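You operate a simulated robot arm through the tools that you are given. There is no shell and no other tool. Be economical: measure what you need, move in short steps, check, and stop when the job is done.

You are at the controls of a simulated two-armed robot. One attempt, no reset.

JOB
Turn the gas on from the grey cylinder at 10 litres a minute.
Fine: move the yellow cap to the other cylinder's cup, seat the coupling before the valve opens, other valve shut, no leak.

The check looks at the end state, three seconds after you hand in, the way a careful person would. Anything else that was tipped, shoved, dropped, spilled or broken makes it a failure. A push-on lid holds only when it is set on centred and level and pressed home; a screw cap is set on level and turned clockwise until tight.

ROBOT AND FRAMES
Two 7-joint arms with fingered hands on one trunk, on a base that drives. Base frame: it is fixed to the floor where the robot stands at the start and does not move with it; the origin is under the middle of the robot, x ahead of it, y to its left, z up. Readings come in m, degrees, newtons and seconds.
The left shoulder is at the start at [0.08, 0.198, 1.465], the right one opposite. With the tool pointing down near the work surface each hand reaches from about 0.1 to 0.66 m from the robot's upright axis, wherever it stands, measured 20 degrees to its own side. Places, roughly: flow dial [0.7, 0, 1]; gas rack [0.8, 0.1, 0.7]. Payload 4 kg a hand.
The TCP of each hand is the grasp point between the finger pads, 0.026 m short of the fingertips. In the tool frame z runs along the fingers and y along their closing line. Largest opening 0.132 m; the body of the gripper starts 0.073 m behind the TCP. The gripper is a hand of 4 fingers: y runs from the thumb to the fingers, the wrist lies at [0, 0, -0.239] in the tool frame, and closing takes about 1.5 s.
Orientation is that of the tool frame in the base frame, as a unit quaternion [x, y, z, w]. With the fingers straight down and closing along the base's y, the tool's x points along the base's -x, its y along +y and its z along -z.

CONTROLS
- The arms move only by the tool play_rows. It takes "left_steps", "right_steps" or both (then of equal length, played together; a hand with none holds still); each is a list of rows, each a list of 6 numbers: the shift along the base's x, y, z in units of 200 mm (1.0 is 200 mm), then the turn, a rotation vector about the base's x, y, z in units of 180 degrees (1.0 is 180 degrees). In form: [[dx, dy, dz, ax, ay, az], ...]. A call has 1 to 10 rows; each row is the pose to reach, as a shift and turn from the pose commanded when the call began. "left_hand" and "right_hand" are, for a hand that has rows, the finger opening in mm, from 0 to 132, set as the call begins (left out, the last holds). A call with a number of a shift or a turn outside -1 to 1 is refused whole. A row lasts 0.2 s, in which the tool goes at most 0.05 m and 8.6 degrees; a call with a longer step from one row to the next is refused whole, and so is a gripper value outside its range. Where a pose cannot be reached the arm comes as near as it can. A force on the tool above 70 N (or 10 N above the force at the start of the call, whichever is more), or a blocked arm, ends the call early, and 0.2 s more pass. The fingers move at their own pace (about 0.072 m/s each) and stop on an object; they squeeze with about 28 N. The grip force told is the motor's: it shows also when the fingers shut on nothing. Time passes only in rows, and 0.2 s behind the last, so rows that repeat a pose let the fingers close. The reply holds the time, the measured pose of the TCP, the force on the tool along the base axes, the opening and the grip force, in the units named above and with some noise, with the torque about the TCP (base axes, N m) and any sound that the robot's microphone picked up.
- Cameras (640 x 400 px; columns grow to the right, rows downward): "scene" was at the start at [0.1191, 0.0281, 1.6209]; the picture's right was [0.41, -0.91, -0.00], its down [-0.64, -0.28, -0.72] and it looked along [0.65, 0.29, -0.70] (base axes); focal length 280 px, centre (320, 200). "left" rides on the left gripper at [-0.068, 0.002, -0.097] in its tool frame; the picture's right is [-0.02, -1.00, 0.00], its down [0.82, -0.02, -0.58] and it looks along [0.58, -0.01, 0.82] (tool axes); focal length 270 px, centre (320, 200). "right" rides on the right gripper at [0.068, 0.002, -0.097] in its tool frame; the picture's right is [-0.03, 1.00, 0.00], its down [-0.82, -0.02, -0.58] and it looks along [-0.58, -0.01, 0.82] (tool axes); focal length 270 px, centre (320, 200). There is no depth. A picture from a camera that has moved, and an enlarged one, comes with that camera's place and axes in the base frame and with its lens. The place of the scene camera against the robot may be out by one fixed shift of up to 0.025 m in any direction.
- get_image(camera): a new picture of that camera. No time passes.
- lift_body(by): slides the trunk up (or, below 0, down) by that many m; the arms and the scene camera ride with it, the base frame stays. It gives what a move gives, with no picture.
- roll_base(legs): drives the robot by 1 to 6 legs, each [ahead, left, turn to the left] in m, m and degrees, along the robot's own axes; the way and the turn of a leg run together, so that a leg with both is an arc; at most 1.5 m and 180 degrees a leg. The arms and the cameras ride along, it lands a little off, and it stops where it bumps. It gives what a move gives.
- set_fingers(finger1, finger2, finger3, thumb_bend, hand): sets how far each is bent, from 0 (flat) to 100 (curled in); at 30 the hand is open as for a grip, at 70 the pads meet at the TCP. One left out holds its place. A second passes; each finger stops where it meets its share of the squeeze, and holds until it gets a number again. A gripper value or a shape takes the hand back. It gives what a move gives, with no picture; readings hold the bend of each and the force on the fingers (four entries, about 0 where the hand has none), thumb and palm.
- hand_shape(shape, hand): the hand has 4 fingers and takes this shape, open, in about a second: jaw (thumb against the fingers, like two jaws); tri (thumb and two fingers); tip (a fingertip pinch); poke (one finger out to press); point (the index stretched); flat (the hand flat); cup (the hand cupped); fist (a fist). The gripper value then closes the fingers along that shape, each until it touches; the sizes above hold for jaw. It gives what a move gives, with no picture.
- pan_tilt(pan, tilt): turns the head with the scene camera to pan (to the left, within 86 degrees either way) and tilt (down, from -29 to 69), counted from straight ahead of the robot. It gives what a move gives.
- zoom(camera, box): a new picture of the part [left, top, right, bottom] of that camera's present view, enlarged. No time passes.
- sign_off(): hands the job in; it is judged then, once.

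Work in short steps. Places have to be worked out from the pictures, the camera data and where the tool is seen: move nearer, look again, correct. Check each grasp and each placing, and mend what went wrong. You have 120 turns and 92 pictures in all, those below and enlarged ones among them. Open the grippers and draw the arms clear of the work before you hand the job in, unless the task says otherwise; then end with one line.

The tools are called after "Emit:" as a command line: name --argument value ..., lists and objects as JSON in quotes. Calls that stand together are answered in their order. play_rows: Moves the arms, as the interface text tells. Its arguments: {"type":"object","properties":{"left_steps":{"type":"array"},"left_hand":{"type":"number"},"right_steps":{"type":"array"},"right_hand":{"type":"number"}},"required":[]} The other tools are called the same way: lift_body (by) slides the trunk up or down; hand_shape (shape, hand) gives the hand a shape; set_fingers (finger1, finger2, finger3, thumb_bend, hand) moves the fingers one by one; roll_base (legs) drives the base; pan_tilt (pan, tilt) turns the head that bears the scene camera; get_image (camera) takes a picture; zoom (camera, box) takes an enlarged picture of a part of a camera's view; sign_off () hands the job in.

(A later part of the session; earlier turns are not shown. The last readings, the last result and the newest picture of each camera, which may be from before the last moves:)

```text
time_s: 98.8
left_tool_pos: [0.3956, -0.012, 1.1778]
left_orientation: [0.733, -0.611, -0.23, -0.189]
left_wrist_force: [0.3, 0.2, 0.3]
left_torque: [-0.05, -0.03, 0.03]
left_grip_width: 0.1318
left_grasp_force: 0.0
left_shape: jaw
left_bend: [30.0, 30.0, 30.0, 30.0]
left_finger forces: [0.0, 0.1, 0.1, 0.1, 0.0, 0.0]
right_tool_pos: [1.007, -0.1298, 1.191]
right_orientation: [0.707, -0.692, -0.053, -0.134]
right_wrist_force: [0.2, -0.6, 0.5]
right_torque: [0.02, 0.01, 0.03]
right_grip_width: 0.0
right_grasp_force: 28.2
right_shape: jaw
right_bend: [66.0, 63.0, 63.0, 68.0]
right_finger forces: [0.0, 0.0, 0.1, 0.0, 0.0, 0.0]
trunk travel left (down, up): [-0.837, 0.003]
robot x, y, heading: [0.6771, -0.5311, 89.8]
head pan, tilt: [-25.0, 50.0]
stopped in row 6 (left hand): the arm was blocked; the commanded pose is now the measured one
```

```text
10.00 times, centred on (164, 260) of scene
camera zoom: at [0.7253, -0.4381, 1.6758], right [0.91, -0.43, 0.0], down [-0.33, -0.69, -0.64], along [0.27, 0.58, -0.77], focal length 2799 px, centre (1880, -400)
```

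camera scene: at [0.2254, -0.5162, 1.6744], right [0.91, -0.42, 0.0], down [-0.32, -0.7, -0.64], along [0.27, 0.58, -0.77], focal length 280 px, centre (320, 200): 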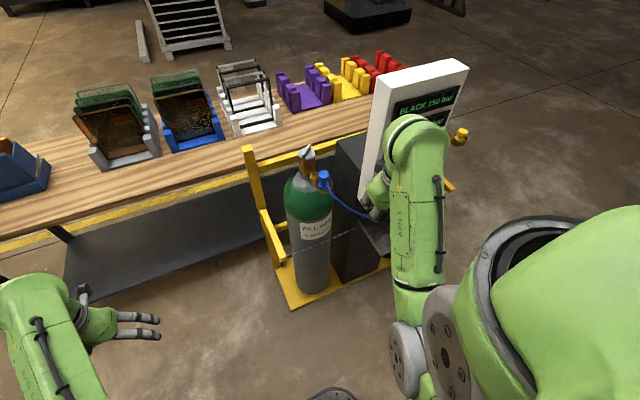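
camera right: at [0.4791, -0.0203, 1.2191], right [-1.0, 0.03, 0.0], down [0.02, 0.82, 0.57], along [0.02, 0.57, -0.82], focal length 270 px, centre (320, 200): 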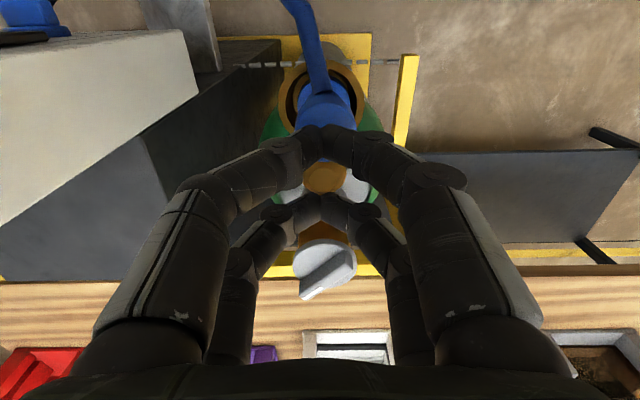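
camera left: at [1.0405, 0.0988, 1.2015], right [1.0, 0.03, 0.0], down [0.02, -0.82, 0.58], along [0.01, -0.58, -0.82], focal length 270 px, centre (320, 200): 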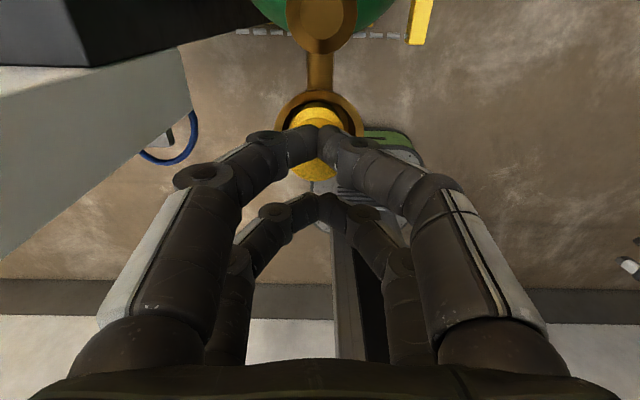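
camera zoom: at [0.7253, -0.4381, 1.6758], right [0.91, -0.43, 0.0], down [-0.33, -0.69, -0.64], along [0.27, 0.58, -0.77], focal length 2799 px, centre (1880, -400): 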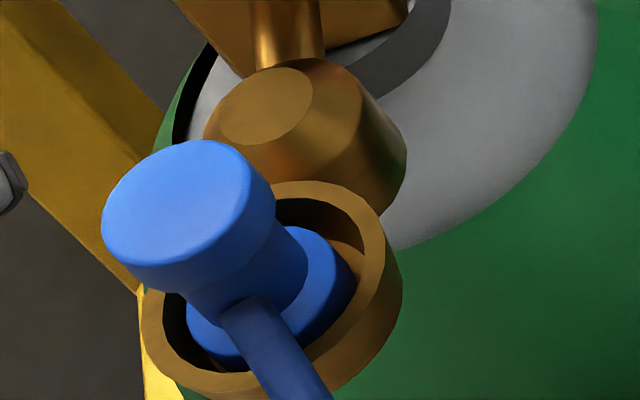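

The flange sits inside the cup, just below the rim, and the knob stands vertical; the coupling is just taller than the cap. I try to get the straight-down check with the left hand (and move the right hand outward for clearance).

Emit:
play_rows --left_steps '[[0.1, 0.03, 0, 0, 0, -0.01], [0.2, 0.07, 0, 0, 0, -0.02], [0.3, 0.12, 0, 0, 0, -0.035], [0.4, 0.18, 0, 0, 0, -0.05], [0.43, 0.21, 0, 0, 0, -0.058], [0.43, 0.21, 0, 0, 0, -0.058]]' --right_steps '[[0.1, 0, 0, 0, 0, 0], [0.2, 0, -0.05, 0, 0, 0], [0.3, 0, -0.1, 0, 0, 0], [0.4, 0, -0.2, 0, 0, 0], [0.5, 0, -0.3, 0, 0, 0], [0.5, 0, -0.3, 0, 0, 0]]'

Emit:
get_image --camera "left"

```text
time_s: 100.2
left_tool_pos: [0.4814, 0.0303, 1.1743]
left_orientation: [-0.674, 0.678, 0.209, 0.207]
left_wrist_force: [0.2, 0.2, 0.5]
left_torque: [0.02, 0.03, 0.03]
left_grip_width: 0.1319
left_grasp_force: 0.1
left_shape: jaw
left_bend: [30.0, 30.0, 30.0, 30.0]
left_finger forces: [0.0, 0.0, 0.0, 0.1, 0.0, 0.0]
right_tool_pos: [1.1074, -0.1306, 1.1291]
right_orientation: [0.708, -0.692, -0.052, -0.132]
right_wrist_force: [0.8, 0.7, 0.6]
right_torque: [0.0, 0.01, 0.0]
right_grip_width: 0.0
right_grasp_force: 27.9
right_shape: jaw
right_bend: [66.0, 63.0, 63.0, 68.0]
right_finger forces: [0.0, 0.1, 0.1, 0.0, 0.0, 0.0]
trunk travel left (down, up): [-0.837, 0.003]
robot x, y, heading: [0.6817, -0.5317, 89.9]
head pan, tilt: [-25.0, 50.0]
```

```text
12 pictures are left
camera left: at [0.4814, 0.0321, 1.2933], right [1.0, 0.02, 0.01], down [0.02, -1.0, 0.02], along [0.01, -0.02, -1.0], focal length 270 px, centre (320, 200)
```

left: 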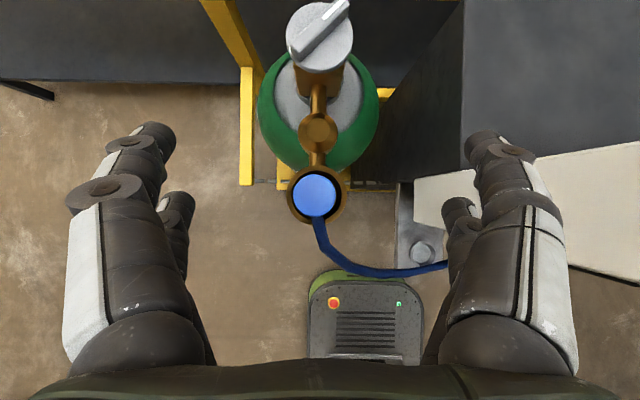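

The straight-down view shows the coupling about centred. I zoom once to quantify.

Emit:
zoom --camera "left" --box '[270, 160, 374, 225]'

```text
6.15 times, centred on (322, 192) of left
camera zoom: at [0.4814, 0.0321, 1.2933], right [1.0, 0.02, 0.01], down [0.02, -1.0, 0.02], along [0.01, -0.02, -1.0], focal length 1663 px, centre (308, 246)
```

zoom: 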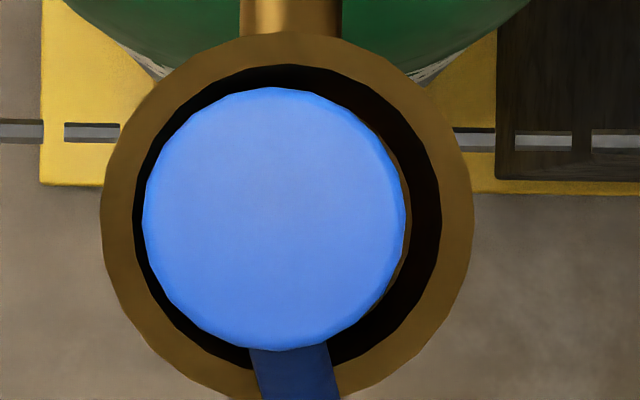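

Coupling is within 1.5 mm of centre and vertical. To make sure it is home I press once more, now with the left hand vertical and the fingertip pair centred on the knob.

Emit:
play_rows --left_steps '[[0, 0, 0, -0.04, 0, 0], [0, -0.02, 0, -0.08, 0, 0], [0, -0.04, 0, -0.12, 0, 0], [0, -0.06, 0, -0.16, 0, 0], [0, -0.07, 0, -0.192, 0, 0], [0, -0.07, -0.1, -0.192, 0, 0], [0, -0.07, -0.2, -0.192, 0, 0], [0, -0.07, -0.28, -0.192, 0, 0], [0, -0.07, -0.28, -0.192, 0, 0]]' --left_hand 0

Emit:
play_rows --left_steps '[[0, 0, -0.03, 0, 0, 0], [0, 0, -0.05, 0, 0, 0], [0, 0, -0.065, 0, 0, 0], [0, 0, -0.08, 0, 0, 0], [0, 0, -0.095, 0, 0, 0], [0, 0, -0.11, 0, 0, 0], [0, 0, -0.125, 0, 0, 0], [0, 0, -0.14, 0, 0, 0]]'

```text
time_s: 102.2
left_tool_pos: [0.4825, 0.0161, 1.1178]
left_orientation: [-0.706, 0.709, -0.002, -0.004]
left_wrist_force: [-0.3, -0.8, 0.9]
left_torque: [-0.01, 0.02, 0.02]
left_grip_width: 0.0
left_grasp_force: 28.1
left_shape: jaw
left_bend: [62.0, 63.0, 63.0, 70.0]
left_finger forces: [0.1, 0.2, 0.1, 0.0, 0.1, 0.1]
right_tool_pos: [1.1066, -0.1292, 1.128]
right_orientation: [0.708, -0.692, -0.053, -0.132]
right_wrist_force: [-0.2, -0.3, -0.2]
right_torque: [0.0, -0.01, 0.01]
right_grip_width: 0.0002
right_grasp_force: 27.8
right_shape: jaw
right_bend: [66.0, 63.0, 63.0, 68.0]
right_finger forces: [0.0, 0.0, 0.0, 0.0, 0.0, 0.0]
trunk travel left (down, up): [-0.837, 0.003]
robot x, y, heading: [0.6804, -0.528, 89.7]
head pan, tilt: [-25.0, 50.0]
```

```text
time_s: 104.2
left_tool_pos: [0.4847, 0.0218, 1.1084]
left_orientation: [-0.705, 0.709, 0.013, 0.013]
left_wrist_force: [1.8, -7.1, 34.4]
left_torque: [0.26, -0.08, -0.05]
left_grip_width: 0.0004
left_grasp_force: 27.9
left_shape: jaw
left_bend: [69.0, 63.0, 63.0, 69.0]
left_finger forces: [0.0, 0.1, 0.1, 0.0, 0.0, 0.0]
right_tool_pos: [1.1068, -0.1336, 1.1281]
right_orientation: [0.708, -0.692, -0.054, -0.133]
right_wrist_force: [-0.1, 0.9, 0.2]
right_torque: [-0.01, 0.01, -0.03]
right_grip_width: 0.0
right_grasp_force: 28.3
right_shape: jaw
right_bend: [66.0, 63.0, 63.0, 68.0]
right_finger forces: [0.1, 0.0, 0.0, 0.0, 0.0, 0.1]
trunk travel left (down, up): [-0.837, 0.003]
robot x, y, heading: [0.6783, -0.5282, 90.0]
head pan, tilt: [-25.0, 50.0]
stopped in row 8 (left hand): the force on the tool passed its limit at 71 N (the readings are from after the stop); the commanded pose is now the measured one
```

Firm stop at the same height: the coupling is home. Now the valve, at ≈(0.482,0.172), bar pointing ~45°. I rise, open the left hand, move the right hand farther out, then drive ahead 0.13 m.

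Emit:
play_rows --left_steps '[[0, 0, 0.1, 0, 0, 0], [0, 0, 0.2, -0.006, 0, 0], [0, 0, 0.3, -0.0117, 0, 0], [0, 0, 0.33, -0.0117, 0, 0], [0, 0, 0.33, -0.0117, 0, 0]]' --right_steps '[[0.15, 0, 0, 0, 0, 0], [0.3, 0, 0, 0, 0, 0], [0.45, 0, 0, 0, 0, 0], [0.6, 0, 0, 0, 0, 0], [0.75, 0, 0, 0, 0, 0]]' --left_hand 90

Emit:
roll_base --legs '[[0.13, 0, 0]]'

Emit:
play_rows --left_steps '[[0, 0.03, 0, 0, 0, -0.04], [0, 0.06, 0, 0, 0, -0.085], [0, 0.08, 0, 0, 0, -0.13], [0, 0.1, 0, 0, 0, -0.17], [0, 0.1, 0, 0, 0, -0.21], [0, 0.1, 0, 0, 0, -0.25], [0, 0.1, 0, 0, 0, -0.25]]'

Emit:
get_image --camera "left"

```text
time_s: 105.4
left_tool_pos: [0.4835, 0.0231, 1.1673]
left_orientation: [-0.706, 0.709, -0.005, -0.007]
left_wrist_force: [0.9, 0.2, 0.2]
left_torque: [0.0, 0.03, -0.02]
left_grip_width: 0.0899
left_grasp_force: 0.0
left_shape: jaw
left_bend: [69.0, 69.0, 69.0, 60.0]
left_finger forces: [0.0, 0.0, 0.0, 0.0, 0.1, 0.1]
right_tool_pos: [1.2579, -0.1298, 1.1269]
right_orientation: [0.708, -0.692, -0.053, -0.131]
right_wrist_force: [0.1, 0.0, -0.3]
right_torque: [0.0, 0.01, -0.03]
right_grip_width: 0.0
right_grasp_force: 27.9
right_shape: jaw
right_bend: [66.0, 63.0, 63.0, 68.0]
right_finger forces: [0.0, 0.0, 0.0, 0.0, 0.1, 0.0]
trunk travel left (down, up): [-0.837, 0.003]
robot x, y, heading: [0.6776, -0.5334, 89.6]
head pan, tilt: [-25.0, 50.0]
```

```text
time_s: 106.7
left_tool_pos: [0.4816, 0.1448, 1.1711]
left_orientation: [-0.706, 0.708, -0.003, -0.005]
left_wrist_force: [0.8, 0.7, 0.2]
left_torque: [0.02, -0.01, 0.03]
left_grip_width: 0.0899
left_grasp_force: 0.0
left_shape: jaw
left_bend: [69.0, 69.0, 69.0, 60.0]
left_finger forces: [0.0, 0.0, 0.0, 0.0, 0.0, 0.0]
right_tool_pos: [1.2559, -0.0063, 1.1301]
right_orientation: [0.708, -0.691, -0.054, -0.134]
right_wrist_force: [0.6, -0.6, -0.1]
right_torque: [0.03, 0.01, -0.01]
right_grip_width: 0.0
right_grasp_force: 27.9
right_shape: jaw
right_bend: [66.0, 63.0, 63.0, 68.0]
right_finger forces: [0.0, 0.0, 0.1, 0.0, 0.1, 0.1]
trunk travel left (down, up): [-0.837, 0.003]
robot x, y, heading: [0.6764, -0.3974, 89.9]
head pan, tilt: [-25.0, 50.0]
```

```text
time_s: 108.3
left_tool_pos: [0.4816, 0.1719, 1.1685]
left_orientation: [-0.38, 0.925, -0.003, -0.007]
left_wrist_force: [-1.2, -0.1, 0.2]
left_torque: [-0.02, -0.01, 0.04]
left_grip_width: 0.09
left_grasp_force: 0.0
left_shape: jaw
left_bend: [69.0, 69.0, 69.0, 60.0]
left_finger forces: [0.0, 0.0, 0.0, 0.0, 0.0, 0.0]
right_tool_pos: [1.2568, -0.0001, 1.1279]
right_orientation: [0.708, -0.692, -0.051, -0.132]
right_wrist_force: [0.1, 0.0, 0.1]
right_torque: [-0.04, 0.03, 0.01]
right_grip_width: 0.0001
right_grasp_force: 28.0
right_shape: jaw
right_bend: [66.0, 63.0, 63.0, 68.0]
right_finger forces: [0.0, 0.0, 0.0, 0.0, 0.1, 0.1]
trunk travel left (down, up): [-0.837, 0.003]
robot x, y, heading: [0.6788, -0.4018, 89.8]
head pan, tilt: [-25.0, 50.0]
```

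```text
10 pictures are left
camera left: at [0.5315, 0.2221, 1.2638], right [0.72, -0.69, 0.0], down [-0.56, -0.58, 0.59], along [-0.41, -0.43, -0.81], focal length 270 px, centre (320, 200)
```

left: 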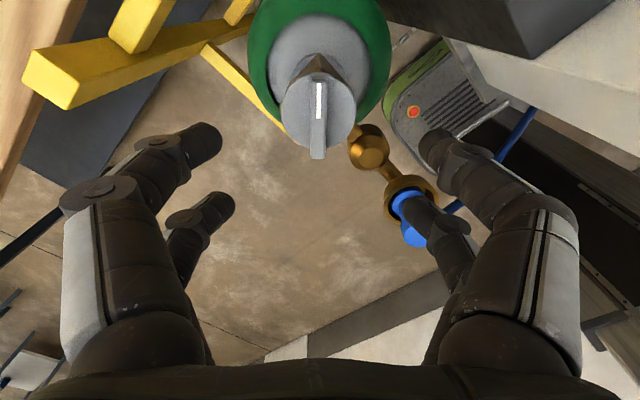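

The bar is exactly aligned with the hand (yaw −45°), centred at ≈(0.4815,0.1715), top z≈1.058. I descend to TCP z≈1.071 and close on the bar.

Emit:
play_rows --left_steps '[[0, 0, -0.15, 0, 0, 0], [0, 0, -0.3, 0, 0, 0], [0, 0, -0.4, 0, 0, 0], [0, 0, -0.485, 0, 0, 0], [0, 0, -0.485, 0, 0, 0]]'

Emit:
play_rows --left_steps '[[0, 0, 0, 0, 0, 0], [0, 0, 0, 0, 0, 0], [0, 0, 0, 0, 0, 0], [0, 0, 0, 0, 0, 0], [0, 0, 0, 0, 0, 0], [0, 0, 0, 0, 0, 0], [0, 0, 0, 0, 0, 0]]' --left_hand 0

```text
time_s: 109.5
left_tool_pos: [0.4814, 0.1713, 1.0715]
left_orientation: [-0.381, 0.924, -0.002, -0.008]
left_wrist_force: [-0.4, -0.1, -0.1]
left_torque: [0.01, -0.03, -0.04]
left_grip_width: 0.0897
left_grasp_force: 0.0
left_shape: jaw
left_bend: [69.0, 69.0, 69.0, 60.0]
left_finger forces: [0.0, 0.0, 0.1, 0.1, 0.0, 0.0]
right_tool_pos: [1.2554, -0.0017, 1.1275]
right_orientation: [0.709, -0.691, -0.053, -0.133]
right_wrist_force: [0.3, -0.2, -0.2]
right_torque: [-0.01, -0.01, 0.01]
right_grip_width: 0.0003
right_grasp_force: 28.2
right_shape: jaw
right_bend: [66.0, 63.0, 63.0, 68.0]
right_finger forces: [0.1, 0.1, 0.0, 0.1, 0.0, 0.1]
trunk travel left (down, up): [-0.837, 0.003]
robot x, y, heading: [0.6813, -0.4025, 89.9]
head pan, tilt: [-25.0, 50.0]
```

```text
time_s: 111.1
left_tool_pos: [0.4818, 0.1721, 1.0694]
left_orientation: [-0.381, 0.924, -0.003, -0.007]
left_wrist_force: [-0.9, -2.0, -2.8]
left_torque: [0.0, -0.06, -0.14]
left_grip_width: 0.0395
left_grasp_force: 27.3
left_shape: jaw
left_bend: [74.0, 74.0, 74.0, 70.0]
left_finger forces: [28.2, 27.2, 27.3, 0.0, 25.8, 0.1]
right_tool_pos: [1.257, -0.001, 1.1282]
right_orientation: [0.708, -0.692, -0.053, -0.132]
right_wrist_force: [-0.6, 0.2, 0.3]
right_torque: [-0.01, 0.0, 0.01]
right_grip_width: 0.0
right_grasp_force: 28.2
right_shape: jaw
right_bend: [66.0, 63.0, 63.0, 68.0]
right_finger forces: [0.0, 0.1, 0.0, 0.0, 0.0, 0.1]
trunk travel left (down, up): [-0.837, 0.003]
robot x, y, heading: [0.6768, -0.4013, 89.8]
head pan, tilt: [-25.0, 50.0]
```

All fingers have contact. I turn counter-clockwise (seen from above) in small steps, watching torque and sound.

Emit:
play_rows --left_steps '[[0, 0, 0, 0, 0, 0.03], [0, 0, 0, 0, 0, 0.06], [0, 0, 0, 0, 0, 0.09], [0, 0, 0, 0, 0, 0.12], [0, 0, 0, 0, 0, 0.15], [0, 0, 0, 0, 0, 0.15]]'

Emit:
get_image --camera "left"

```text
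time_s: 112.5
left_tool_pos: [0.4823, 0.1714, 1.0699]
left_orientation: [-0.551, 0.835, -0.006, -0.009]
left_wrist_force: [-3.2, 5.1, 1.0]
left_torque: [0.04, 0.05, -16.68]
left_grip_width: 0.039
left_grasp_force: 28.6
left_shape: jaw
left_bend: [73.0, 73.0, 73.0, 70.0]
left_finger forces: [280.5, 22.8, 281.1, 0.1, 25.4, 0.0]
right_tool_pos: [1.257, -0.0014, 1.1277]
right_orientation: [0.707, -0.693, -0.052, -0.132]
right_wrist_force: [-0.6, 0.3, -0.1]
right_torque: [0.0, -0.06, 0.01]
right_grip_width: 0.0
right_grasp_force: 28.4
right_shape: jaw
right_bend: [66.0, 63.0, 63.0, 68.0]
right_finger forces: [0.0, 0.0, 0.0, 0.1, 0.1, 0.0]
trunk travel left (down, up): [-0.837, 0.003]
robot x, y, heading: [0.679, -0.4018, 89.8]
head pan, tilt: [-25.0, 50.0]
```

```text
9 pictures are left
camera left: at [0.5095, 0.2366, 1.1668], right [0.93, -0.37, 0.0], down [-0.3, -0.75, 0.59], along [-0.22, -0.55, -0.8], focal length 270 px, centre (320, 200)
```

left: 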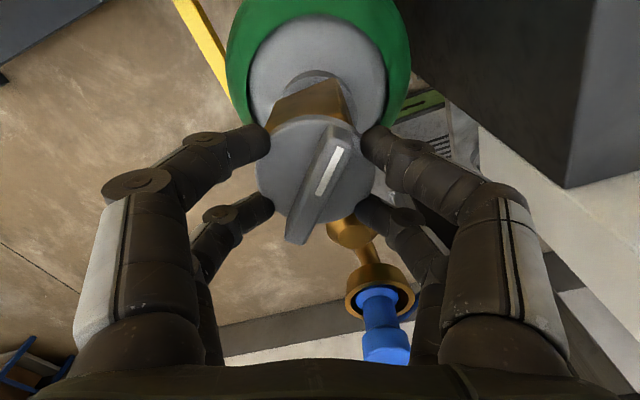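

Torque jumped to 16.7 N·m and the bar did not turn: the fingertips sit too low and clamp the fixed brass body. I turn back, open, and rise so only the bar will be gripped.

Emit:
play_rows --left_steps '[[0, 0, 0, 0, 0, -0.03], [0, 0, 0, 0, 0, -0.06], [0, 0, 0, 0, 0, -0.09], [0, 0, 0, 0, 0, -0.12], [0, 0, 0, 0, 0, -0.15], [0, 0, 0, 0, 0, -0.15]]'

Emit:
play_rows --left_steps '[[0, 0, 0, 0, 0, 0], [0, 0, 0, 0, 0, 0], [0, 0, 0, 0, 0, 0], [0, 0, 0, 0, 0, 0], [0, 0, 0.05, 0, 0, 0], [0, 0, 0.1, 0, 0, 0], [0, 0, 0.1, 0, 0, 0]]' --left_hand 90

Emit:
play_rows --left_steps '[[0, 0, 0, 0, 0, 0], [0, 0, 0, 0, 0, 0], [0, 0, 0, 0, 0, 0], [0, 0, 0, 0, 0, 0], [0, 0, 0, 0, 0, 0], [0, 0, 0, 0, 0, 0], [0, 0, 0, 0, 0, 0]]' --left_hand 0

Emit:
get_image --camera "left"

```text
time_s: 113.9
left_tool_pos: [0.4806, 0.1714, 1.0697]
left_orientation: [-0.381, 0.925, -0.002, -0.008]
left_wrist_force: [1.1, 0.3, -0.9]
left_torque: [-0.02, -0.07, 0.01]
left_grip_width: 0.0385
left_grasp_force: 28.1
left_shape: jaw
left_bend: [73.0, 73.0, 73.0, 70.0]
left_finger forces: [33.9, 33.1, 31.6, 0.0, 28.4, 0.0]
right_tool_pos: [1.2553, -0.0003, 1.1284]
right_orientation: [0.708, -0.692, -0.053, -0.132]
right_wrist_force: [0.5, -0.1, 0.1]
right_torque: [0.02, -0.02, 0.01]
right_grip_width: 0.0002
right_grasp_force: 28.2
right_shape: jaw
right_bend: [66.0, 63.0, 63.0, 68.0]
right_finger forces: [0.0, 0.0, 0.0, 0.1, 0.1, 0.0]
trunk travel left (down, up): [-0.837, 0.003]
robot x, y, heading: [0.6788, -0.3986, 90.0]
head pan, tilt: [-25.0, 50.0]
```

```text
time_s: 115.5
left_tool_pos: [0.4821, 0.1699, 1.0899]
left_orientation: [-0.382, 0.924, -0.003, -0.007]
left_wrist_force: [-0.6, -0.9, -0.3]
left_torque: [-0.03, -0.02, 0.04]
left_grip_width: 0.0899
left_grasp_force: 0.1
left_shape: jaw
left_bend: [69.0, 69.0, 69.0, 60.0]
left_finger forces: [0.0, 0.1, 0.0, 0.0, 0.0, 0.0]
right_tool_pos: [1.2567, 0.0004, 1.1282]
right_orientation: [0.708, -0.692, -0.052, -0.132]
right_wrist_force: [0.4, 0.1, -0.4]
right_torque: [0.0, 0.03, 0.03]
right_grip_width: 0.0
right_grasp_force: 27.5
right_shape: jaw
right_bend: [66.0, 63.0, 63.0, 68.0]
right_finger forces: [0.0, 0.0, 0.0, 0.0, 0.0, 0.0]
trunk travel left (down, up): [-0.837, 0.003]
robot x, y, heading: [0.6819, -0.3978, 89.9]
head pan, tilt: [-25.0, 50.0]
```

```text
time_s: 117.1
left_tool_pos: [0.482, 0.1709, 1.0942]
left_orientation: [-0.382, 0.924, 0.002, -0.007]
left_wrist_force: [-3.0, 7.1, 22.3]
left_torque: [0.24, 0.19, 0.01]
left_grip_width: 0.0028
left_grasp_force: 28.1
left_shape: jaw
left_bend: [72.0, 72.0, 71.0, 72.0]
left_finger forces: [39.6, 37.2, 28.0, 0.0, 23.2, 0.0]
right_tool_pos: [1.2567, -0.0008, 1.1291]
right_orientation: [0.707, -0.692, -0.053, -0.133]
right_wrist_force: [-0.4, -0.7, -0.6]
right_torque: [0.0, 0.0, 0.01]
right_grip_width: 0.0
right_grasp_force: 28.6
right_shape: jaw
right_bend: [66.0, 63.0, 63.0, 68.0]
right_finger forces: [0.1, 0.0, 0.0, 0.0, 0.1, 0.0]
trunk travel left (down, up): [-0.837, 0.003]
robot x, y, heading: [0.6792, -0.4001, 89.8]
head pan, tilt: [-25.0, 50.0]
```

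```text
8 pictures are left
camera left: at [0.5313, 0.2209, 1.1907], right [0.72, -0.69, -0.01], down [-0.56, -0.59, 0.59], along [-0.41, -0.42, -0.81], focal length 270 px, centre (320, 200)
```

left: 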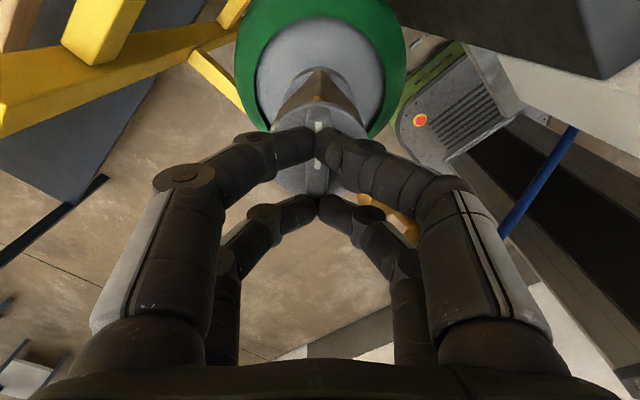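

Now the tips closed on top of the bar (slightly too high). I reopen, go to TCP z≈1.081 and close.

Emit:
play_rows --left_steps '[[0, 0, 0.02, 0, 0, 0], [0, 0, 0.02, 0, 0, 0], [0, 0, 0.02, 0, 0, 0], [0, 0, 0, 0, 0, 0], [0, 0, -0.045, 0, 0, 0], [0, 0, -0.045, 0, 0, 0]]' --left_hand 70

Emit:
play_rows --left_steps '[[0, 0, 0, 0, 0, 0], [0, 0, 0, 0, 0, 0], [0, 0, 0, 0, 0, 0], [0, 0, 0, 0, 0, 0], [0, 0, 0, 0, 0, 0], [0, 0, 0, 0, 0, 0], [0, 0, 0, 0, 0, 0]]' --left_hand 0

```text
time_s: 118.5
left_tool_pos: [0.4827, 0.1705, 1.0806]
left_orientation: [-0.381, 0.924, -0.003, -0.008]
left_wrist_force: [-0.4, 0.2, 1.3]
left_torque: [0.02, 0.0, 0.01]
left_grip_width: 0.0692
left_grasp_force: 0.0
left_shape: jaw
left_bend: [72.0, 72.0, 72.0, 70.0]
left_finger forces: [0.0, 0.1, 0.1, 0.0, 0.0, 0.1]
right_tool_pos: [1.2566, -0.0018, 1.1284]
right_orientation: [0.707, -0.692, -0.052, -0.132]
right_wrist_force: [-0.1, -0.5, 0.1]
right_torque: [0.01, -0.02, 0.01]
right_grip_width: 0.0
right_grasp_force: 27.9
right_shape: jaw
right_bend: [66.0, 63.0, 63.0, 68.0]
right_finger forces: [0.0, 0.0, 0.1, 0.0, 0.0, 0.0]
trunk travel left (down, up): [-0.837, 0.003]
robot x, y, heading: [0.6856, -0.3987, 89.8]
head pan, tilt: [-25.0, 50.0]
```

```text
time_s: 120.1
left_tool_pos: [0.4813, 0.1705, 1.0806]
left_orientation: [-0.382, 0.924, -0.003, -0.008]
left_wrist_force: [-0.7, -1.6, -5.9]
left_torque: [0.0, -0.02, -0.04]
left_grip_width: 0.0052
left_grasp_force: 27.7
left_shape: jaw
left_bend: [72.0, 72.0, 71.0, 70.0]
left_finger forces: [24.8, 24.6, 25.0, 0.1, 25.3, 0.0]
right_tool_pos: [1.2564, -0.0005, 1.1274]
right_orientation: [0.708, -0.692, -0.053, -0.132]
right_wrist_force: [0.3, -0.3, 0.6]
right_torque: [-0.02, -0.01, 0.0]
right_grip_width: 0.0
right_grasp_force: 28.2
right_shape: jaw
right_bend: [66.0, 63.0, 63.0, 68.0]
right_finger forces: [0.1, 0.0, 0.1, 0.0, 0.0, 0.0]
trunk travel left (down, up): [-0.837, 0.003]
robot x, y, heading: [0.6796, -0.3995, 89.9]
head pan, tilt: [-25.0, 50.0]
```

Even contact on all fingers with the bar. I turn counter-clockwise 27° and watch the torque.

Emit:
play_rows --left_steps '[[0, 0, 0, 0, 0, 0.03], [0, 0, 0, 0, 0, 0.06], [0, 0, 0, 0, 0, 0.09], [0, 0, 0, 0, 0, 0.12], [0, 0, 0, 0, 0, 0.15], [0, 0, 0, 0, 0, 0.15]]'

```text
time_s: 121.5
left_tool_pos: [0.4846, 0.1728, 1.081]
left_orientation: [-0.586, 0.81, -0.003, -0.007]
left_wrist_force: [4.3, 7.1, 1.2]
left_torque: [0.24, -0.31, -2.1]
left_grip_width: 0.0064
left_grasp_force: 27.6
left_shape: jaw
left_bend: [72.0, 71.0, 71.0, 70.0]
left_finger forces: [17.1, 55.0, 21.9, 0.0, 55.7, 0.1]
right_tool_pos: [1.2576, 0.0012, 1.1269]
right_orientation: [0.708, -0.692, -0.051, -0.132]
right_wrist_force: [0.8, 0.1, -0.1]
right_torque: [-0.02, -0.01, 0.0]
right_grip_width: 0.0002
right_grasp_force: 29.0
right_shape: jaw
right_bend: [66.0, 63.0, 63.0, 68.0]
right_finger forces: [0.0, 0.0, 0.0, 0.0, 0.0, 0.0]
trunk travel left (down, up): [-0.837, 0.003]
robot x, y, heading: [0.6794, -0.4015, 90.3]
head pan, tilt: [-25.0, 50.0]
```

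It turns with a plausible 2 N·m. I continue another ~60°.

Emit:
play_rows --left_steps '[[0, 0, 0, 0, 0, 0.04], [0, 0, 0, 0, 0, 0.08], [0, 0, 0, 0, 0, 0.12], [0, 0, 0, 0, 0, 0.16], [0, 0, 0, 0, 0, 0.2], [0, 0, 0, 0, 0, 0.24], [0, 0, 0, 0, 0, 0.28], [0, 0, 0, 0, 0, 0.32], [0, 0, 0, 0, 0, 0.35], [0, 0, 0, 0, 0, 0.35]]'

Emit:
zoom --camera "scene" --box '[80, 120, 400, 320]'

```text
time_s: 123.5
left_tool_pos: [0.491, 0.1713, 1.0877]
left_orientation: [0.911, -0.412, 0.009, -0.018]
left_wrist_force: [35.5, -38.0, 46.3]
left_torque: [0.31, -0.5, -3.36]
left_grip_width: 0.0
left_grasp_force: 27.7
left_shape: jaw
left_bend: [74.0, 70.0, 80.0, 70.0]
left_finger forces: [151.7, 0.1, 0.1, 0.0, 199.3, 0.1]
left hand out of reach, approached as far as the arm can: row 9, 10
right_tool_pos: [1.2645, -0.0104, 1.1276]
right_orientation: [0.706, -0.693, -0.056, -0.132]
right_wrist_force: [-0.9, 0.5, 0.2]
right_torque: [-0.06, -0.01, 0.0]
right_grip_width: 0.0001
right_grasp_force: 28.4
right_shape: jaw
right_bend: [66.0, 63.0, 63.0, 68.0]
right_finger forces: [0.0, 0.1, 0.1, 0.1, 0.1, 0.0]
trunk travel left (down, up): [-0.837, 0.003]
robot x, y, heading: [0.6783, -0.4028, 89.6]
head pan, tilt: [-25.0, 50.0]
stopped in row 10 (left hand): the force on the tool passed its limit at 76 N (the readings are from after the stop); the commanded pose is now the measured one
```

```text
2.00 times, centred on (240, 220) of scene
camera zoom: at [0.7364, -0.3176, 1.6756], right [0.9, -0.43, -0.01], down [-0.33, -0.69, -0.65], along [0.27, 0.59, -0.76], focal length 560 px, centre (480, 160)
```

zoom: 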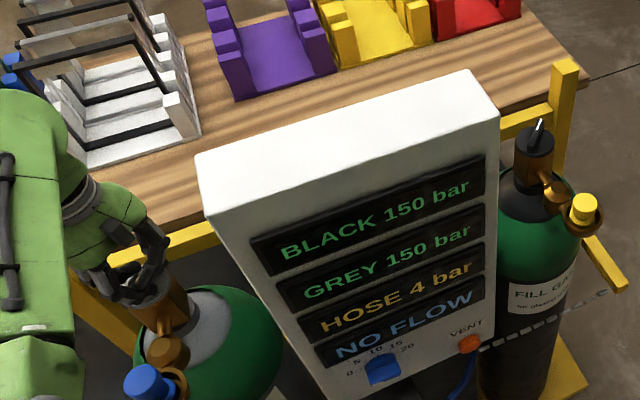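

HOSE reads 4 bar, the cylinders stay at 150 and no hiss is reported: the valve is open and the coupling is tight. I release the handle, rise, and untwist the left hand.

Emit:
play_rows --left_steps '[[0, 0, 0, 0, 0, 0], [0, 0, 0, 0, 0, 0], [0, 0, 0, 0, 0, 0], [0, 0, 0, 0, 0, 0], [0, 0, 0.1, 0, 0, 0], [0, 0, 0.25, 0, 0, 0], [0, 0, 0.4, 0, 0, 0], [0, 0, 0.4, 0, 0, 0]]' --left_hand 90

Emit:
roll_base --legs '[[-0.3, 0, 0]]'

Emit:
zoom --camera "scene" --box '[60, 80, 380, 280]'

```text
time_s: 125.3
left_tool_pos: [0.4476, 0.1805, 1.1193]
left_orientation: [0.914, -0.406, 0.009, -0.013]
left_wrist_force: [0.6, 0.5, -0.4]
left_torque: [-0.01, 0.03, -0.04]
left_grip_width: 0.0896
left_grasp_force: 0.0
left_shape: jaw
left_bend: [69.0, 69.0, 69.0, 60.0]
left_finger forces: [0.1, 0.0, 0.0, 0.0, 0.0, 0.1]
left hand out of reach, approached as far as the arm can: row 5, 6, 7, 8
right_tool_pos: [1.2582, -0.0025, 1.1283]
right_orientation: [0.708, -0.692, -0.052, -0.132]
right_wrist_force: [-0.3, 0.0, -0.1]
right_torque: [-0.03, -0.01, 0.0]
right_grip_width: 0.0
right_grasp_force: 28.3
right_shape: jaw
right_bend: [66.0, 63.0, 63.0, 68.0]
right_finger forces: [0.0, 0.0, 0.1, 0.0, 0.1, 0.0]
trunk travel left (down, up): [-0.837, 0.003]
robot x, y, heading: [0.6771, -0.4023, 89.6]
head pan, tilt: [-25.0, 50.0]
```

```text
time_s: 127.3
left_tool_pos: [0.4459, -0.112, 1.1165]
left_orientation: [0.913, -0.407, 0.009, -0.012]
left_wrist_force: [0.1, 0.2, 0.6]
left_torque: [0.04, 0.0, -0.02]
left_grip_width: 0.0895
left_grasp_force: 0.0
left_shape: jaw
left_bend: [69.0, 69.0, 69.0, 60.0]
left_finger forces: [0.1, 0.1, 0.1, 0.1, 0.0, 0.0]
right_tool_pos: [1.2577, -0.296, 1.1253]
right_orientation: [0.707, -0.693, -0.052, -0.131]
right_wrist_force: [-0.4, 0.3, -0.6]
right_torque: [0.0, 0.03, 0.02]
right_grip_width: 0.0001
right_grasp_force: 27.9
right_shape: jaw
right_bend: [66.0, 63.0, 63.0, 68.0]
right_finger forces: [0.0, 0.0, 0.0, 0.0, 0.1, 0.0]
trunk travel left (down, up): [-0.837, 0.003]
robot x, y, heading: [0.6777, -0.697, 89.5]
head pan, tilt: [-25.0, 50.0]
```

```text
2.00 times, centred on (220, 180) of scene
camera zoom: at [0.7259, -0.5988, 1.6746], right [0.9, -0.43, 0.0], down [-0.33, -0.69, -0.64], along [0.28, 0.58, -0.77], focal length 560 px, centre (520, 240)
```

zoom: 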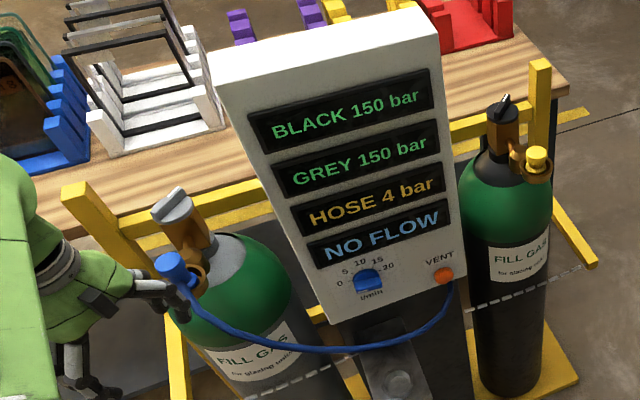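

I need to verify the handle's actual position, so I zoom in on it.

Emit:
zoom --camera "scene" --box '[120, 165, 184, 225]'

```text
6.67 times, centred on (152, 195) of scene
camera zoom: at [0.7259, -0.5988, 1.6746], right [0.9, -0.43, 0.0], down [-0.33, -0.69, -0.64], along [0.28, 0.58, -0.77], focal length 1866 px, centre (1440, 233)
```

zoom: 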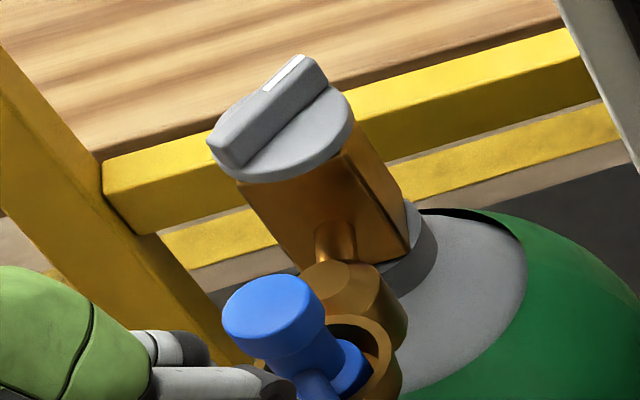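

The bar still points at ~43° — it either barely turned or was knocked back while I opened the hand. I must regrip and turn it properly. First I untwist the left hand and raise it.

Emit:
play_rows --left_steps '[[-0.05, 0, 0.05, 0, 0, -0.04], [-0.1, 0, 0.1, 0, 0, -0.08], [-0.1, 0, 0.15, 0, 0, -0.12], [-0.1, 0, 0.2, 0, 0, -0.16], [-0.05, 0, 0.25, 0, 0, -0.2], [0, 0, 0.28, 0, 0, -0.24], [0, 0, 0.28, 0, 0, -0.24]]'

Emit:
play_rows --left_steps '[[0.05, 0, 0, 0, 0, -0.04], [0.1, 0, 0, 0, 0, -0.08], [0.15, 0, 0, 0, 0, -0.12], [0.18, 0, 0, 0, 0, -0.16], [0.18, 0, 0, 0, 0, -0.2], [0.18, 0, 0, 0, 0, -0.24], [0.18, 0, 0, 0, 0, -0.24]]'

```text
time_s: 128.9
left_tool_pos: [0.4463, -0.1143, 1.1752]
left_orientation: [-0.699, 0.715, -0.014, 0.01]
left_wrist_force: [0.3, 0.5, -1.1]
left_torque: [-0.05, 0.0, 0.0]
left_grip_width: 0.0898
left_grasp_force: 0.1
left_shape: jaw
left_bend: [69.0, 69.0, 69.0, 60.0]
left_finger forces: [0.0, 0.0, 0.2, 0.0, 0.0, 0.1]
right_tool_pos: [1.2577, -0.3003, 1.1277]
right_orientation: [0.706, -0.694, -0.051, -0.133]
right_wrist_force: [0.3, 0.5, 1.0]
right_torque: [0.03, 0.02, 0.0]
right_grip_width: 0.0
right_grasp_force: 27.8
right_shape: jaw
right_bend: [66.0, 63.0, 63.0, 68.0]
right_finger forces: [0.0, 0.1, 0.0, 0.0, 0.0, 0.0]
trunk travel left (down, up): [-0.837, 0.003]
robot x, y, heading: [0.6767, -0.6963, 89.4]
head pan, tilt: [-25.0, 50.0]
```

```text
time_s: 130.5
left_tool_pos: [0.4814, -0.1152, 1.1743]
left_orientation: [-0.387, 0.922, -0.017, 0.003]
left_wrist_force: [-0.1, 0.7, -0.9]
left_torque: [0.04, -0.02, 0.0]
left_grip_width: 0.0899
left_grasp_force: 0.1
left_shape: jaw
left_bend: [69.0, 69.0, 69.0, 60.0]
left_finger forces: [0.1, 0.0, 0.0, 0.0, 0.0, 0.1]
right_tool_pos: [1.2551, -0.2992, 1.1274]
right_orientation: [0.707, -0.693, -0.053, -0.133]
right_wrist_force: [0.2, 0.2, 0.7]
right_torque: [-0.02, -0.01, -0.04]
right_grip_width: 0.0
right_grasp_force: 27.9
right_shape: jaw
right_bend: [66.0, 63.0, 63.0, 68.0]
right_finger forces: [0.0, 0.0, 0.1, 0.1, 0.0, 0.0]
trunk travel left (down, up): [-0.837, 0.003]
robot x, y, heading: [0.682, -0.6959, 89.7]
head pan, tilt: [-25.0, 50.0]
```

Yaw is back at −45°. I drive ahead again, level the hand over the valve axis and descend to TCP z≈1.078 for a slightly deeper grip.

Emit:
roll_base --legs '[[0.285, 0, 0]]'

```text
time_s: 132.5
left_tool_pos: [0.4839, 0.1656, 1.1759]
left_orientation: [-0.388, 0.922, -0.015, 0.004]
left_wrist_force: [-0.4, -0.1, 0.0]
left_torque: [0.05, 0.03, -0.01]
left_grip_width: 0.0898
left_grasp_force: 0.1
left_shape: jaw
left_bend: [69.0, 69.0, 69.0, 60.0]
left_finger forces: [0.0, 0.0, 0.0, 0.0, 0.0, 0.0]
right_tool_pos: [1.2584, -0.019, 1.1302]
right_orientation: [0.707, -0.693, -0.054, -0.133]
right_wrist_force: [-0.6, -0.4, -0.7]
right_torque: [0.0, -0.01, 0.02]
right_grip_width: 0.0
right_grasp_force: 28.6
right_shape: jaw
right_bend: [66.0, 63.0, 63.0, 68.0]
right_finger forces: [0.1, 0.0, 0.1, 0.0, 0.0, 0.1]
trunk travel left (down, up): [-0.837, 0.003]
robot x, y, heading: [0.6809, -0.4163, 89.6]
head pan, tilt: [-25.0, 50.0]
```

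Descend and grip.

Emit:
play_rows --left_steps '[[-0.006, 0.03, -0.1, 0.0092, 0.006, 0], [-0.012, 0.03, -0.25, 0.0092, 0.006, 0], [-0.012, 0.03, -0.4, 0.0092, 0.006, 0], [-0.012, 0.03, -0.49, 0.0092, 0.006, 0], [-0.012, 0.03, -0.49, 0.0092, 0.006, 0]]'

Emit:
play_rows --left_steps '[[0, 0, 0, 0, 0, 0], [0, 0, 0, 0, 0, 0], [0, 0, 0, 0, 0, 0], [0, 0, 0, 0, 0, 0], [0, 0, 0, 0, 0, 0], [0, 0, 0, 0, 0, 0], [0, 0, 0, 0, 0, 0]]' --left_hand 0

Emit:
play_rows --left_steps '[[0, 0, 0, 0, 0, 0.02], [0, 0, 0, 0, 0, 0.04], [0, 0, 0, 0, 0, 0.06], [0, 0, 0, 0, 0, 0.08], [0, 0, 0, 0, 0, 0.1], [0, 0, 0, 0, 0, 0.12], [0, 0, 0, 0, 0, 0.14], [0, 0, 0, 0, 0, 0.16], [0, 0, 0, 0, 0, 0.18], [0, 0, 0, 0, 0, 0.18]]'

```text
time_s: 133.7
left_tool_pos: [0.4825, 0.1745, 1.0754]
left_orientation: [-0.387, 0.922, 0.001, 0.0]
left_wrist_force: [-0.1, 1.0, -0.1]
left_torque: [0.0, -0.02, 0.0]
left_grip_width: 0.0897
left_grasp_force: 0.0
left_shape: jaw
left_bend: [69.0, 69.0, 69.0, 60.0]
left_finger forces: [0.0, 0.0, 0.0, 0.0, 0.1, 0.0]
right_tool_pos: [1.2577, -0.0164, 1.1275]
right_orientation: [0.706, -0.693, -0.052, -0.133]
right_wrist_force: [0.7, -1.3, -0.1]
right_torque: [-0.01, 0.02, 0.02]
right_grip_width: 0.0
right_grasp_force: 27.7
right_shape: jaw
right_bend: [66.0, 63.0, 63.0, 68.0]
right_finger forces: [0.1, 0.0, 0.1, 0.1, 0.0, 0.0]
trunk travel left (down, up): [-0.837, 0.003]
robot x, y, heading: [0.6809, -0.4103, 89.6]
head pan, tilt: [-25.0, 50.0]
```

```text
time_s: 135.3
left_tool_pos: [0.4821, 0.1762, 1.0771]
left_orientation: [-0.388, 0.921, 0.002, 0.0]
left_wrist_force: [-2.1, 7.1, 14.0]
left_torque: [0.22, 0.08, -0.01]
left_grip_width: 0.0343
left_grasp_force: 28.2
left_shape: jaw
left_bend: [73.0, 74.0, 74.0, 70.0]
left_finger forces: [27.7, 28.3, 26.7, 0.0, 22.3, 0.1]
right_tool_pos: [1.259, -0.0157, 1.1282]
right_orientation: [0.707, -0.693, -0.052, -0.132]
right_wrist_force: [0.7, -0.3, 0.2]
right_torque: [0.0, 0.0, -0.01]
right_grip_width: 0.0
right_grasp_force: 28.0
right_shape: jaw
right_bend: [66.0, 63.0, 63.0, 68.0]
right_finger forces: [0.0, 0.0, 0.0, 0.1, 0.0, 0.1]
trunk travel left (down, up): [-0.837, 0.003]
robot x, y, heading: [0.6788, -0.4138, 89.9]
head pan, tilt: [-25.0, 50.0]
```

```text
time_s: 137.5
left_tool_pos: [0.4825, 0.1854, 1.0772]
left_orientation: [-0.631, 0.776, 0.004, 0.003]
left_wrist_force: [5.5, 44.1, 21.0]
left_torque: [0.41, 0.41, -1.06]
left_grip_width: 0.0288
left_grasp_force: 28.2
left_shape: jaw
left_bend: [72.0, 74.0, 74.0, 73.0]
left_finger forces: [36.4, 46.1, 35.9, 0.0, 14.3, 0.0]
right_tool_pos: [1.2606, -0.009, 1.1236]
right_orientation: [0.707, -0.693, -0.05, -0.129]
right_wrist_force: [0.4, 0.8, 0.4]
right_torque: [-0.06, -0.02, 0.01]
right_grip_width: 0.0
right_grasp_force: 27.3
right_shape: jaw
right_bend: [66.0, 63.0, 63.0, 68.0]
right_finger forces: [0.0, 0.0, 0.1, 0.1, 0.0, 0.0]
trunk travel left (down, up): [-0.837, 0.003]
robot x, y, heading: [0.6771, -0.4127, 89.7]
head pan, tilt: [-25.0, 50.0]
```

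That was again too low (gripping the disc edge, hand crept forward). I open, rise, turn back, and look at the bar.

Emit:
play_rows --left_steps '[[0, 0, 0, 0, 0, 0], [0, 0, 0, 0, 0, 0], [0, 0, 0, 0, 0, 0], [0, 0, 0.12, 0, 0, 0], [0, -0.05, 0.25, 0, 0, -0.04], [0, -0.06, 0.25, 0, 0, -0.08], [0, -0.06, 0.25, 0, 0, -0.12], [0, -0.06, 0.25, 0, 0, -0.16], [0, -0.06, 0.25, 0, 0, -0.18], [0, -0.06, 0.25, 0, 0, -0.18]]' --left_hand 80

Emit:
get_image --camera "left"

```text
time_s: 139.7
left_tool_pos: [0.4811, 0.1644, 1.1251]
left_orientation: [-0.387, 0.922, -0.001, 0.0]
left_wrist_force: [0.6, 0.4, -0.5]
left_torque: [-0.03, -0.03, 0.01]
left_grip_width: 0.0798
left_grasp_force: 0.1
left_shape: jaw
left_bend: [71.0, 71.0, 71.0, 70.0]
left_finger forces: [0.0, 0.1, 0.1, 0.0, 0.0, 0.0]
right_tool_pos: [1.2592, -0.0144, 1.1276]
right_orientation: [0.707, -0.693, -0.051, -0.132]
right_wrist_force: [0.6, 0.6, 0.1]
right_torque: [-0.01, -0.01, 0.0]
right_grip_width: 0.0
right_grasp_force: 27.9
right_shape: jaw
right_bend: [66.0, 63.0, 63.0, 68.0]
right_finger forces: [0.0, 0.0, 0.0, 0.0, 0.0, 0.1]
trunk travel left (down, up): [-0.837, 0.003]
robot x, y, heading: [0.6801, -0.409, 89.7]
head pan, tilt: [-25.0, 50.0]
```

```text
4 pictures are left
camera left: at [0.5285, 0.2137, 1.2235], right [0.73, -0.68, 0.0], down [-0.56, -0.6, 0.58], along [-0.39, -0.42, -0.82], focal length 270 px, centre (320, 200)
```

left: 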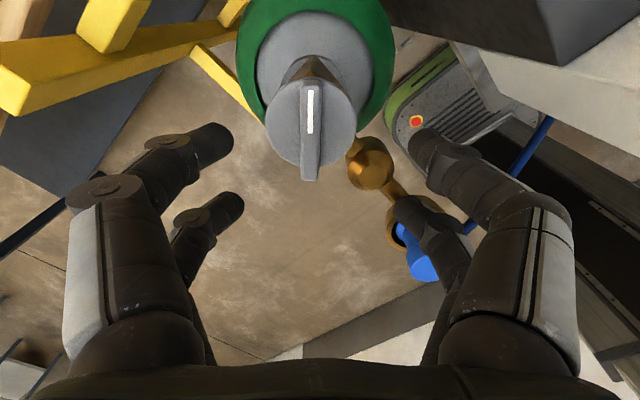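

The bar is still at its original 45° (so currently shut, with 4 bar trapped). I regrip at the height that worked (z 1.081), centred at (0.4825,0.173).

Emit:
play_rows --left_steps '[[0.007, 0.02, 0, 0, 0, 0], [0.007, 0.04, -0.08, 0, 0, 0], [0.007, 0.04, -0.16, 0, 0, 0], [0.007, 0.04, -0.215, 0, 0, 0], [0.007, 0.04, -0.215, 0, 0, 0]]' --left_hand 70

Emit:
play_rows --left_steps '[[0, 0, 0, 0, 0, 0], [0, 0, 0, 0, 0, 0], [0, 0, 0, 0, 0, 0], [0, 0, 0, 0, 0, 0], [0, 0, 0, 0, 0, 0], [0, 0, 0, 0, 0, 0], [0, 0, 0, 0, 0, 0]]' --left_hand 0

```text
time_s: 140.9
left_tool_pos: [0.4837, 0.1705, 1.0843]
left_orientation: [-0.388, 0.922, 0.0, 0.0]
left_wrist_force: [0.0, 0.4, 0.7]
left_torque: [0.01, 0.01, -0.02]
left_grip_width: 0.0706
left_grasp_force: 0.0
left_shape: jaw
left_bend: [72.0, 72.0, 72.0, 70.0]
left_finger forces: [0.1, 0.0, 0.0, 0.0, 0.0, 0.1]
right_tool_pos: [1.2588, -0.0156, 1.128]
right_orientation: [0.706, -0.694, -0.053, -0.133]
right_wrist_force: [0.7, 0.7, 0.0]
right_torque: [0.0, 0.0, 0.01]
right_grip_width: 0.0
right_grasp_force: 28.2
right_shape: jaw
right_bend: [66.0, 63.0, 63.0, 68.0]
right_finger forces: [0.0, 0.0, 0.0, 0.0, 0.0, 0.0]
trunk travel left (down, up): [-0.837, 0.003]
robot x, y, heading: [0.6831, -0.4103, 89.6]
head pan, tilt: [-25.0, 50.0]
```

```text
time_s: 142.5
left_tool_pos: [0.4827, 0.1723, 1.0827]
left_orientation: [-0.388, 0.922, 0.001, 0.001]
left_wrist_force: [-0.1, -0.9, -5.1]
left_torque: [0.0, -0.05, -0.04]
left_grip_width: 0.0053
left_grasp_force: 27.9
left_shape: jaw
left_bend: [72.0, 72.0, 71.0, 70.0]
left_finger forces: [24.8, 24.5, 24.8, 0.0, 25.7, 0.0]
right_tool_pos: [1.2587, -0.0162, 1.1284]
right_orientation: [0.706, -0.693, -0.051, -0.132]
right_wrist_force: [0.1, -0.5, -0.3]
right_torque: [0.0, -0.01, 0.02]
right_grip_width: 0.0002
right_grasp_force: 27.8
right_shape: jaw
right_bend: [66.0, 63.0, 63.0, 68.0]
right_finger forces: [0.1, 0.0, 0.0, 0.0, 0.0, 0.0]
trunk travel left (down, up): [-0.837, 0.003]
robot x, y, heading: [0.6799, -0.4141, 89.8]
head pan, tilt: [-25.0, 50.0]
```

Same good even grip as before. I turn CCW in steps of 18° and watch the torque.

Emit:
play_rows --left_steps '[[0, 0, 0, 0, 0, 0.025], [0, 0, 0, 0, 0, 0.05], [0, 0, 0, 0, 0, 0.075], [0, 0, 0, 0, 0, 0.1], [0, 0, 0, 0, 0, 0.1]]'

Emit:
play_rows --left_steps '[[0, 0, 0, 0, 0, 0.025], [0, 0, 0, 0, 0, 0.05], [0, 0, 0, 0, 0, 0.075], [0, 0, 0, 0, 0, 0.1], [0, 0, 0, 0, 0, 0.1]]'

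Emit:
play_rows --left_steps '[[0, 0, 0, 0, 0, 0.025], [0, 0, 0, 0, 0, 0.05], [0, 0, 0, 0, 0, 0.075], [0, 0, 0, 0, 0, 0.1], [0, 0, 0, 0, 0, 0.1]]'

```text
time_s: 143.7
left_tool_pos: [0.4834, 0.1715, 1.0838]
left_orientation: [-0.527, 0.85, 0.002, -0.001]
left_wrist_force: [4.4, 2.8, -3.3]
left_torque: [0.16, -0.19, -1.36]
left_grip_width: 0.0064
left_grasp_force: 27.4
left_shape: jaw
left_bend: [72.0, 72.0, 71.0, 70.0]
left_finger forces: [20.6, 42.2, 22.2, 0.1, 41.3, 0.1]
right_tool_pos: [1.2601, -0.0148, 1.127]
right_orientation: [0.706, -0.693, -0.052, -0.131]
right_wrist_force: [0.3, 0.4, 0.9]
right_torque: [0.01, -0.01, -0.01]
right_grip_width: 0.0001
right_grasp_force: 28.0
right_shape: jaw
right_bend: [66.0, 63.0, 63.0, 68.0]
right_finger forces: [0.1, 0.0, 0.0, 0.0, 0.0, 0.0]
trunk travel left (down, up): [-0.837, 0.003]
robot x, y, heading: [0.6763, -0.4093, 89.4]
head pan, tilt: [-25.0, 50.0]
```

```text
time_s: 144.9
left_tool_pos: [0.4841, 0.1752, 1.0832]
left_orientation: [-0.653, 0.758, 0.002, 0.0]
left_wrist_force: [4.2, 18.5, 8.7]
left_torque: [0.51, -0.27, -3.23]
left_grip_width: 0.0056
left_grasp_force: 28.2
left_shape: jaw
left_bend: [72.0, 71.0, 71.0, 68.0]
left_finger forces: [14.9, 77.8, 25.1, 0.0, 57.7, 0.0]
right_tool_pos: [1.26, -0.0127, 1.1268]
right_orientation: [0.707, -0.693, -0.051, -0.132]
right_wrist_force: [0.3, 0.3, -0.4]
right_torque: [-0.01, 0.03, 0.06]
right_grip_width: 0.0
right_grasp_force: 28.1
right_shape: jaw
right_bend: [66.0, 63.0, 63.0, 68.0]
right_finger forces: [0.1, 0.1, 0.0, 0.0, 0.0, 0.1]
trunk travel left (down, up): [-0.837, 0.003]
robot x, y, heading: [0.6811, -0.4124, 89.4]
head pan, tilt: [-25.0, 50.0]
```

```text
time_s: 146.1
left_tool_pos: [0.4832, 0.1787, 1.0844]
left_orientation: [0.76, -0.65, -0.002, -0.001]
left_wrist_force: [-3.5, 39.5, 22.7]
left_torque: [0.91, 0.11, -6.65]
left_grip_width: 0.004
left_grasp_force: 27.7
left_shape: jaw
left_bend: [74.0, 69.0, 71.0, 63.0]
left_finger forces: [12.6, 150.5, 57.6, 0.0, 78.2, 0.0]
right_tool_pos: [1.2595, -0.0106, 1.1266]
right_orientation: [0.707, -0.694, -0.05, -0.13]
right_wrist_force: [-0.2, -0.2, 0.3]
right_torque: [0.01, 0.01, 0.01]
right_grip_width: 0.0001
right_grasp_force: 28.7
right_shape: jaw
right_bend: [66.0, 63.0, 63.0, 68.0]
right_finger forces: [0.0, 0.1, 0.0, 0.0, 0.1, 0.0]
trunk travel left (down, up): [-0.837, 0.003]
robot x, y, heading: [0.6785, -0.4131, 89.7]
head pan, tilt: [-25.0, 50.0]
```

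Torque rises steadily to 6.7 N·m — I need to see whether the bar moves with the hand.

Emit:
get_image --camera "left"

```text
3 pictures are left
camera left: at [0.4719, 0.2458, 1.1832], right [0.98, 0.18, 0.0], down [0.15, -0.81, 0.57], along [0.1, -0.56, -0.82], focal length 270 px, centre (320, 200)
```

left: 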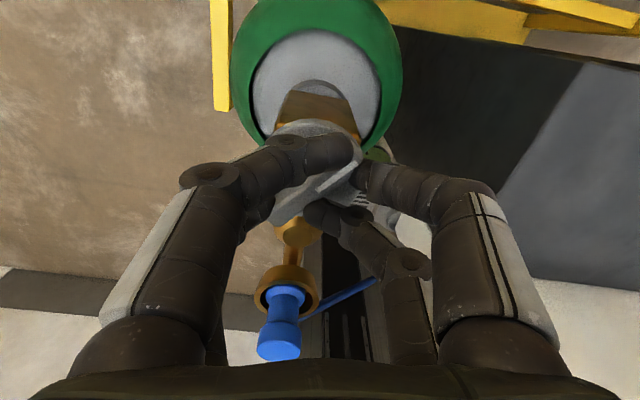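

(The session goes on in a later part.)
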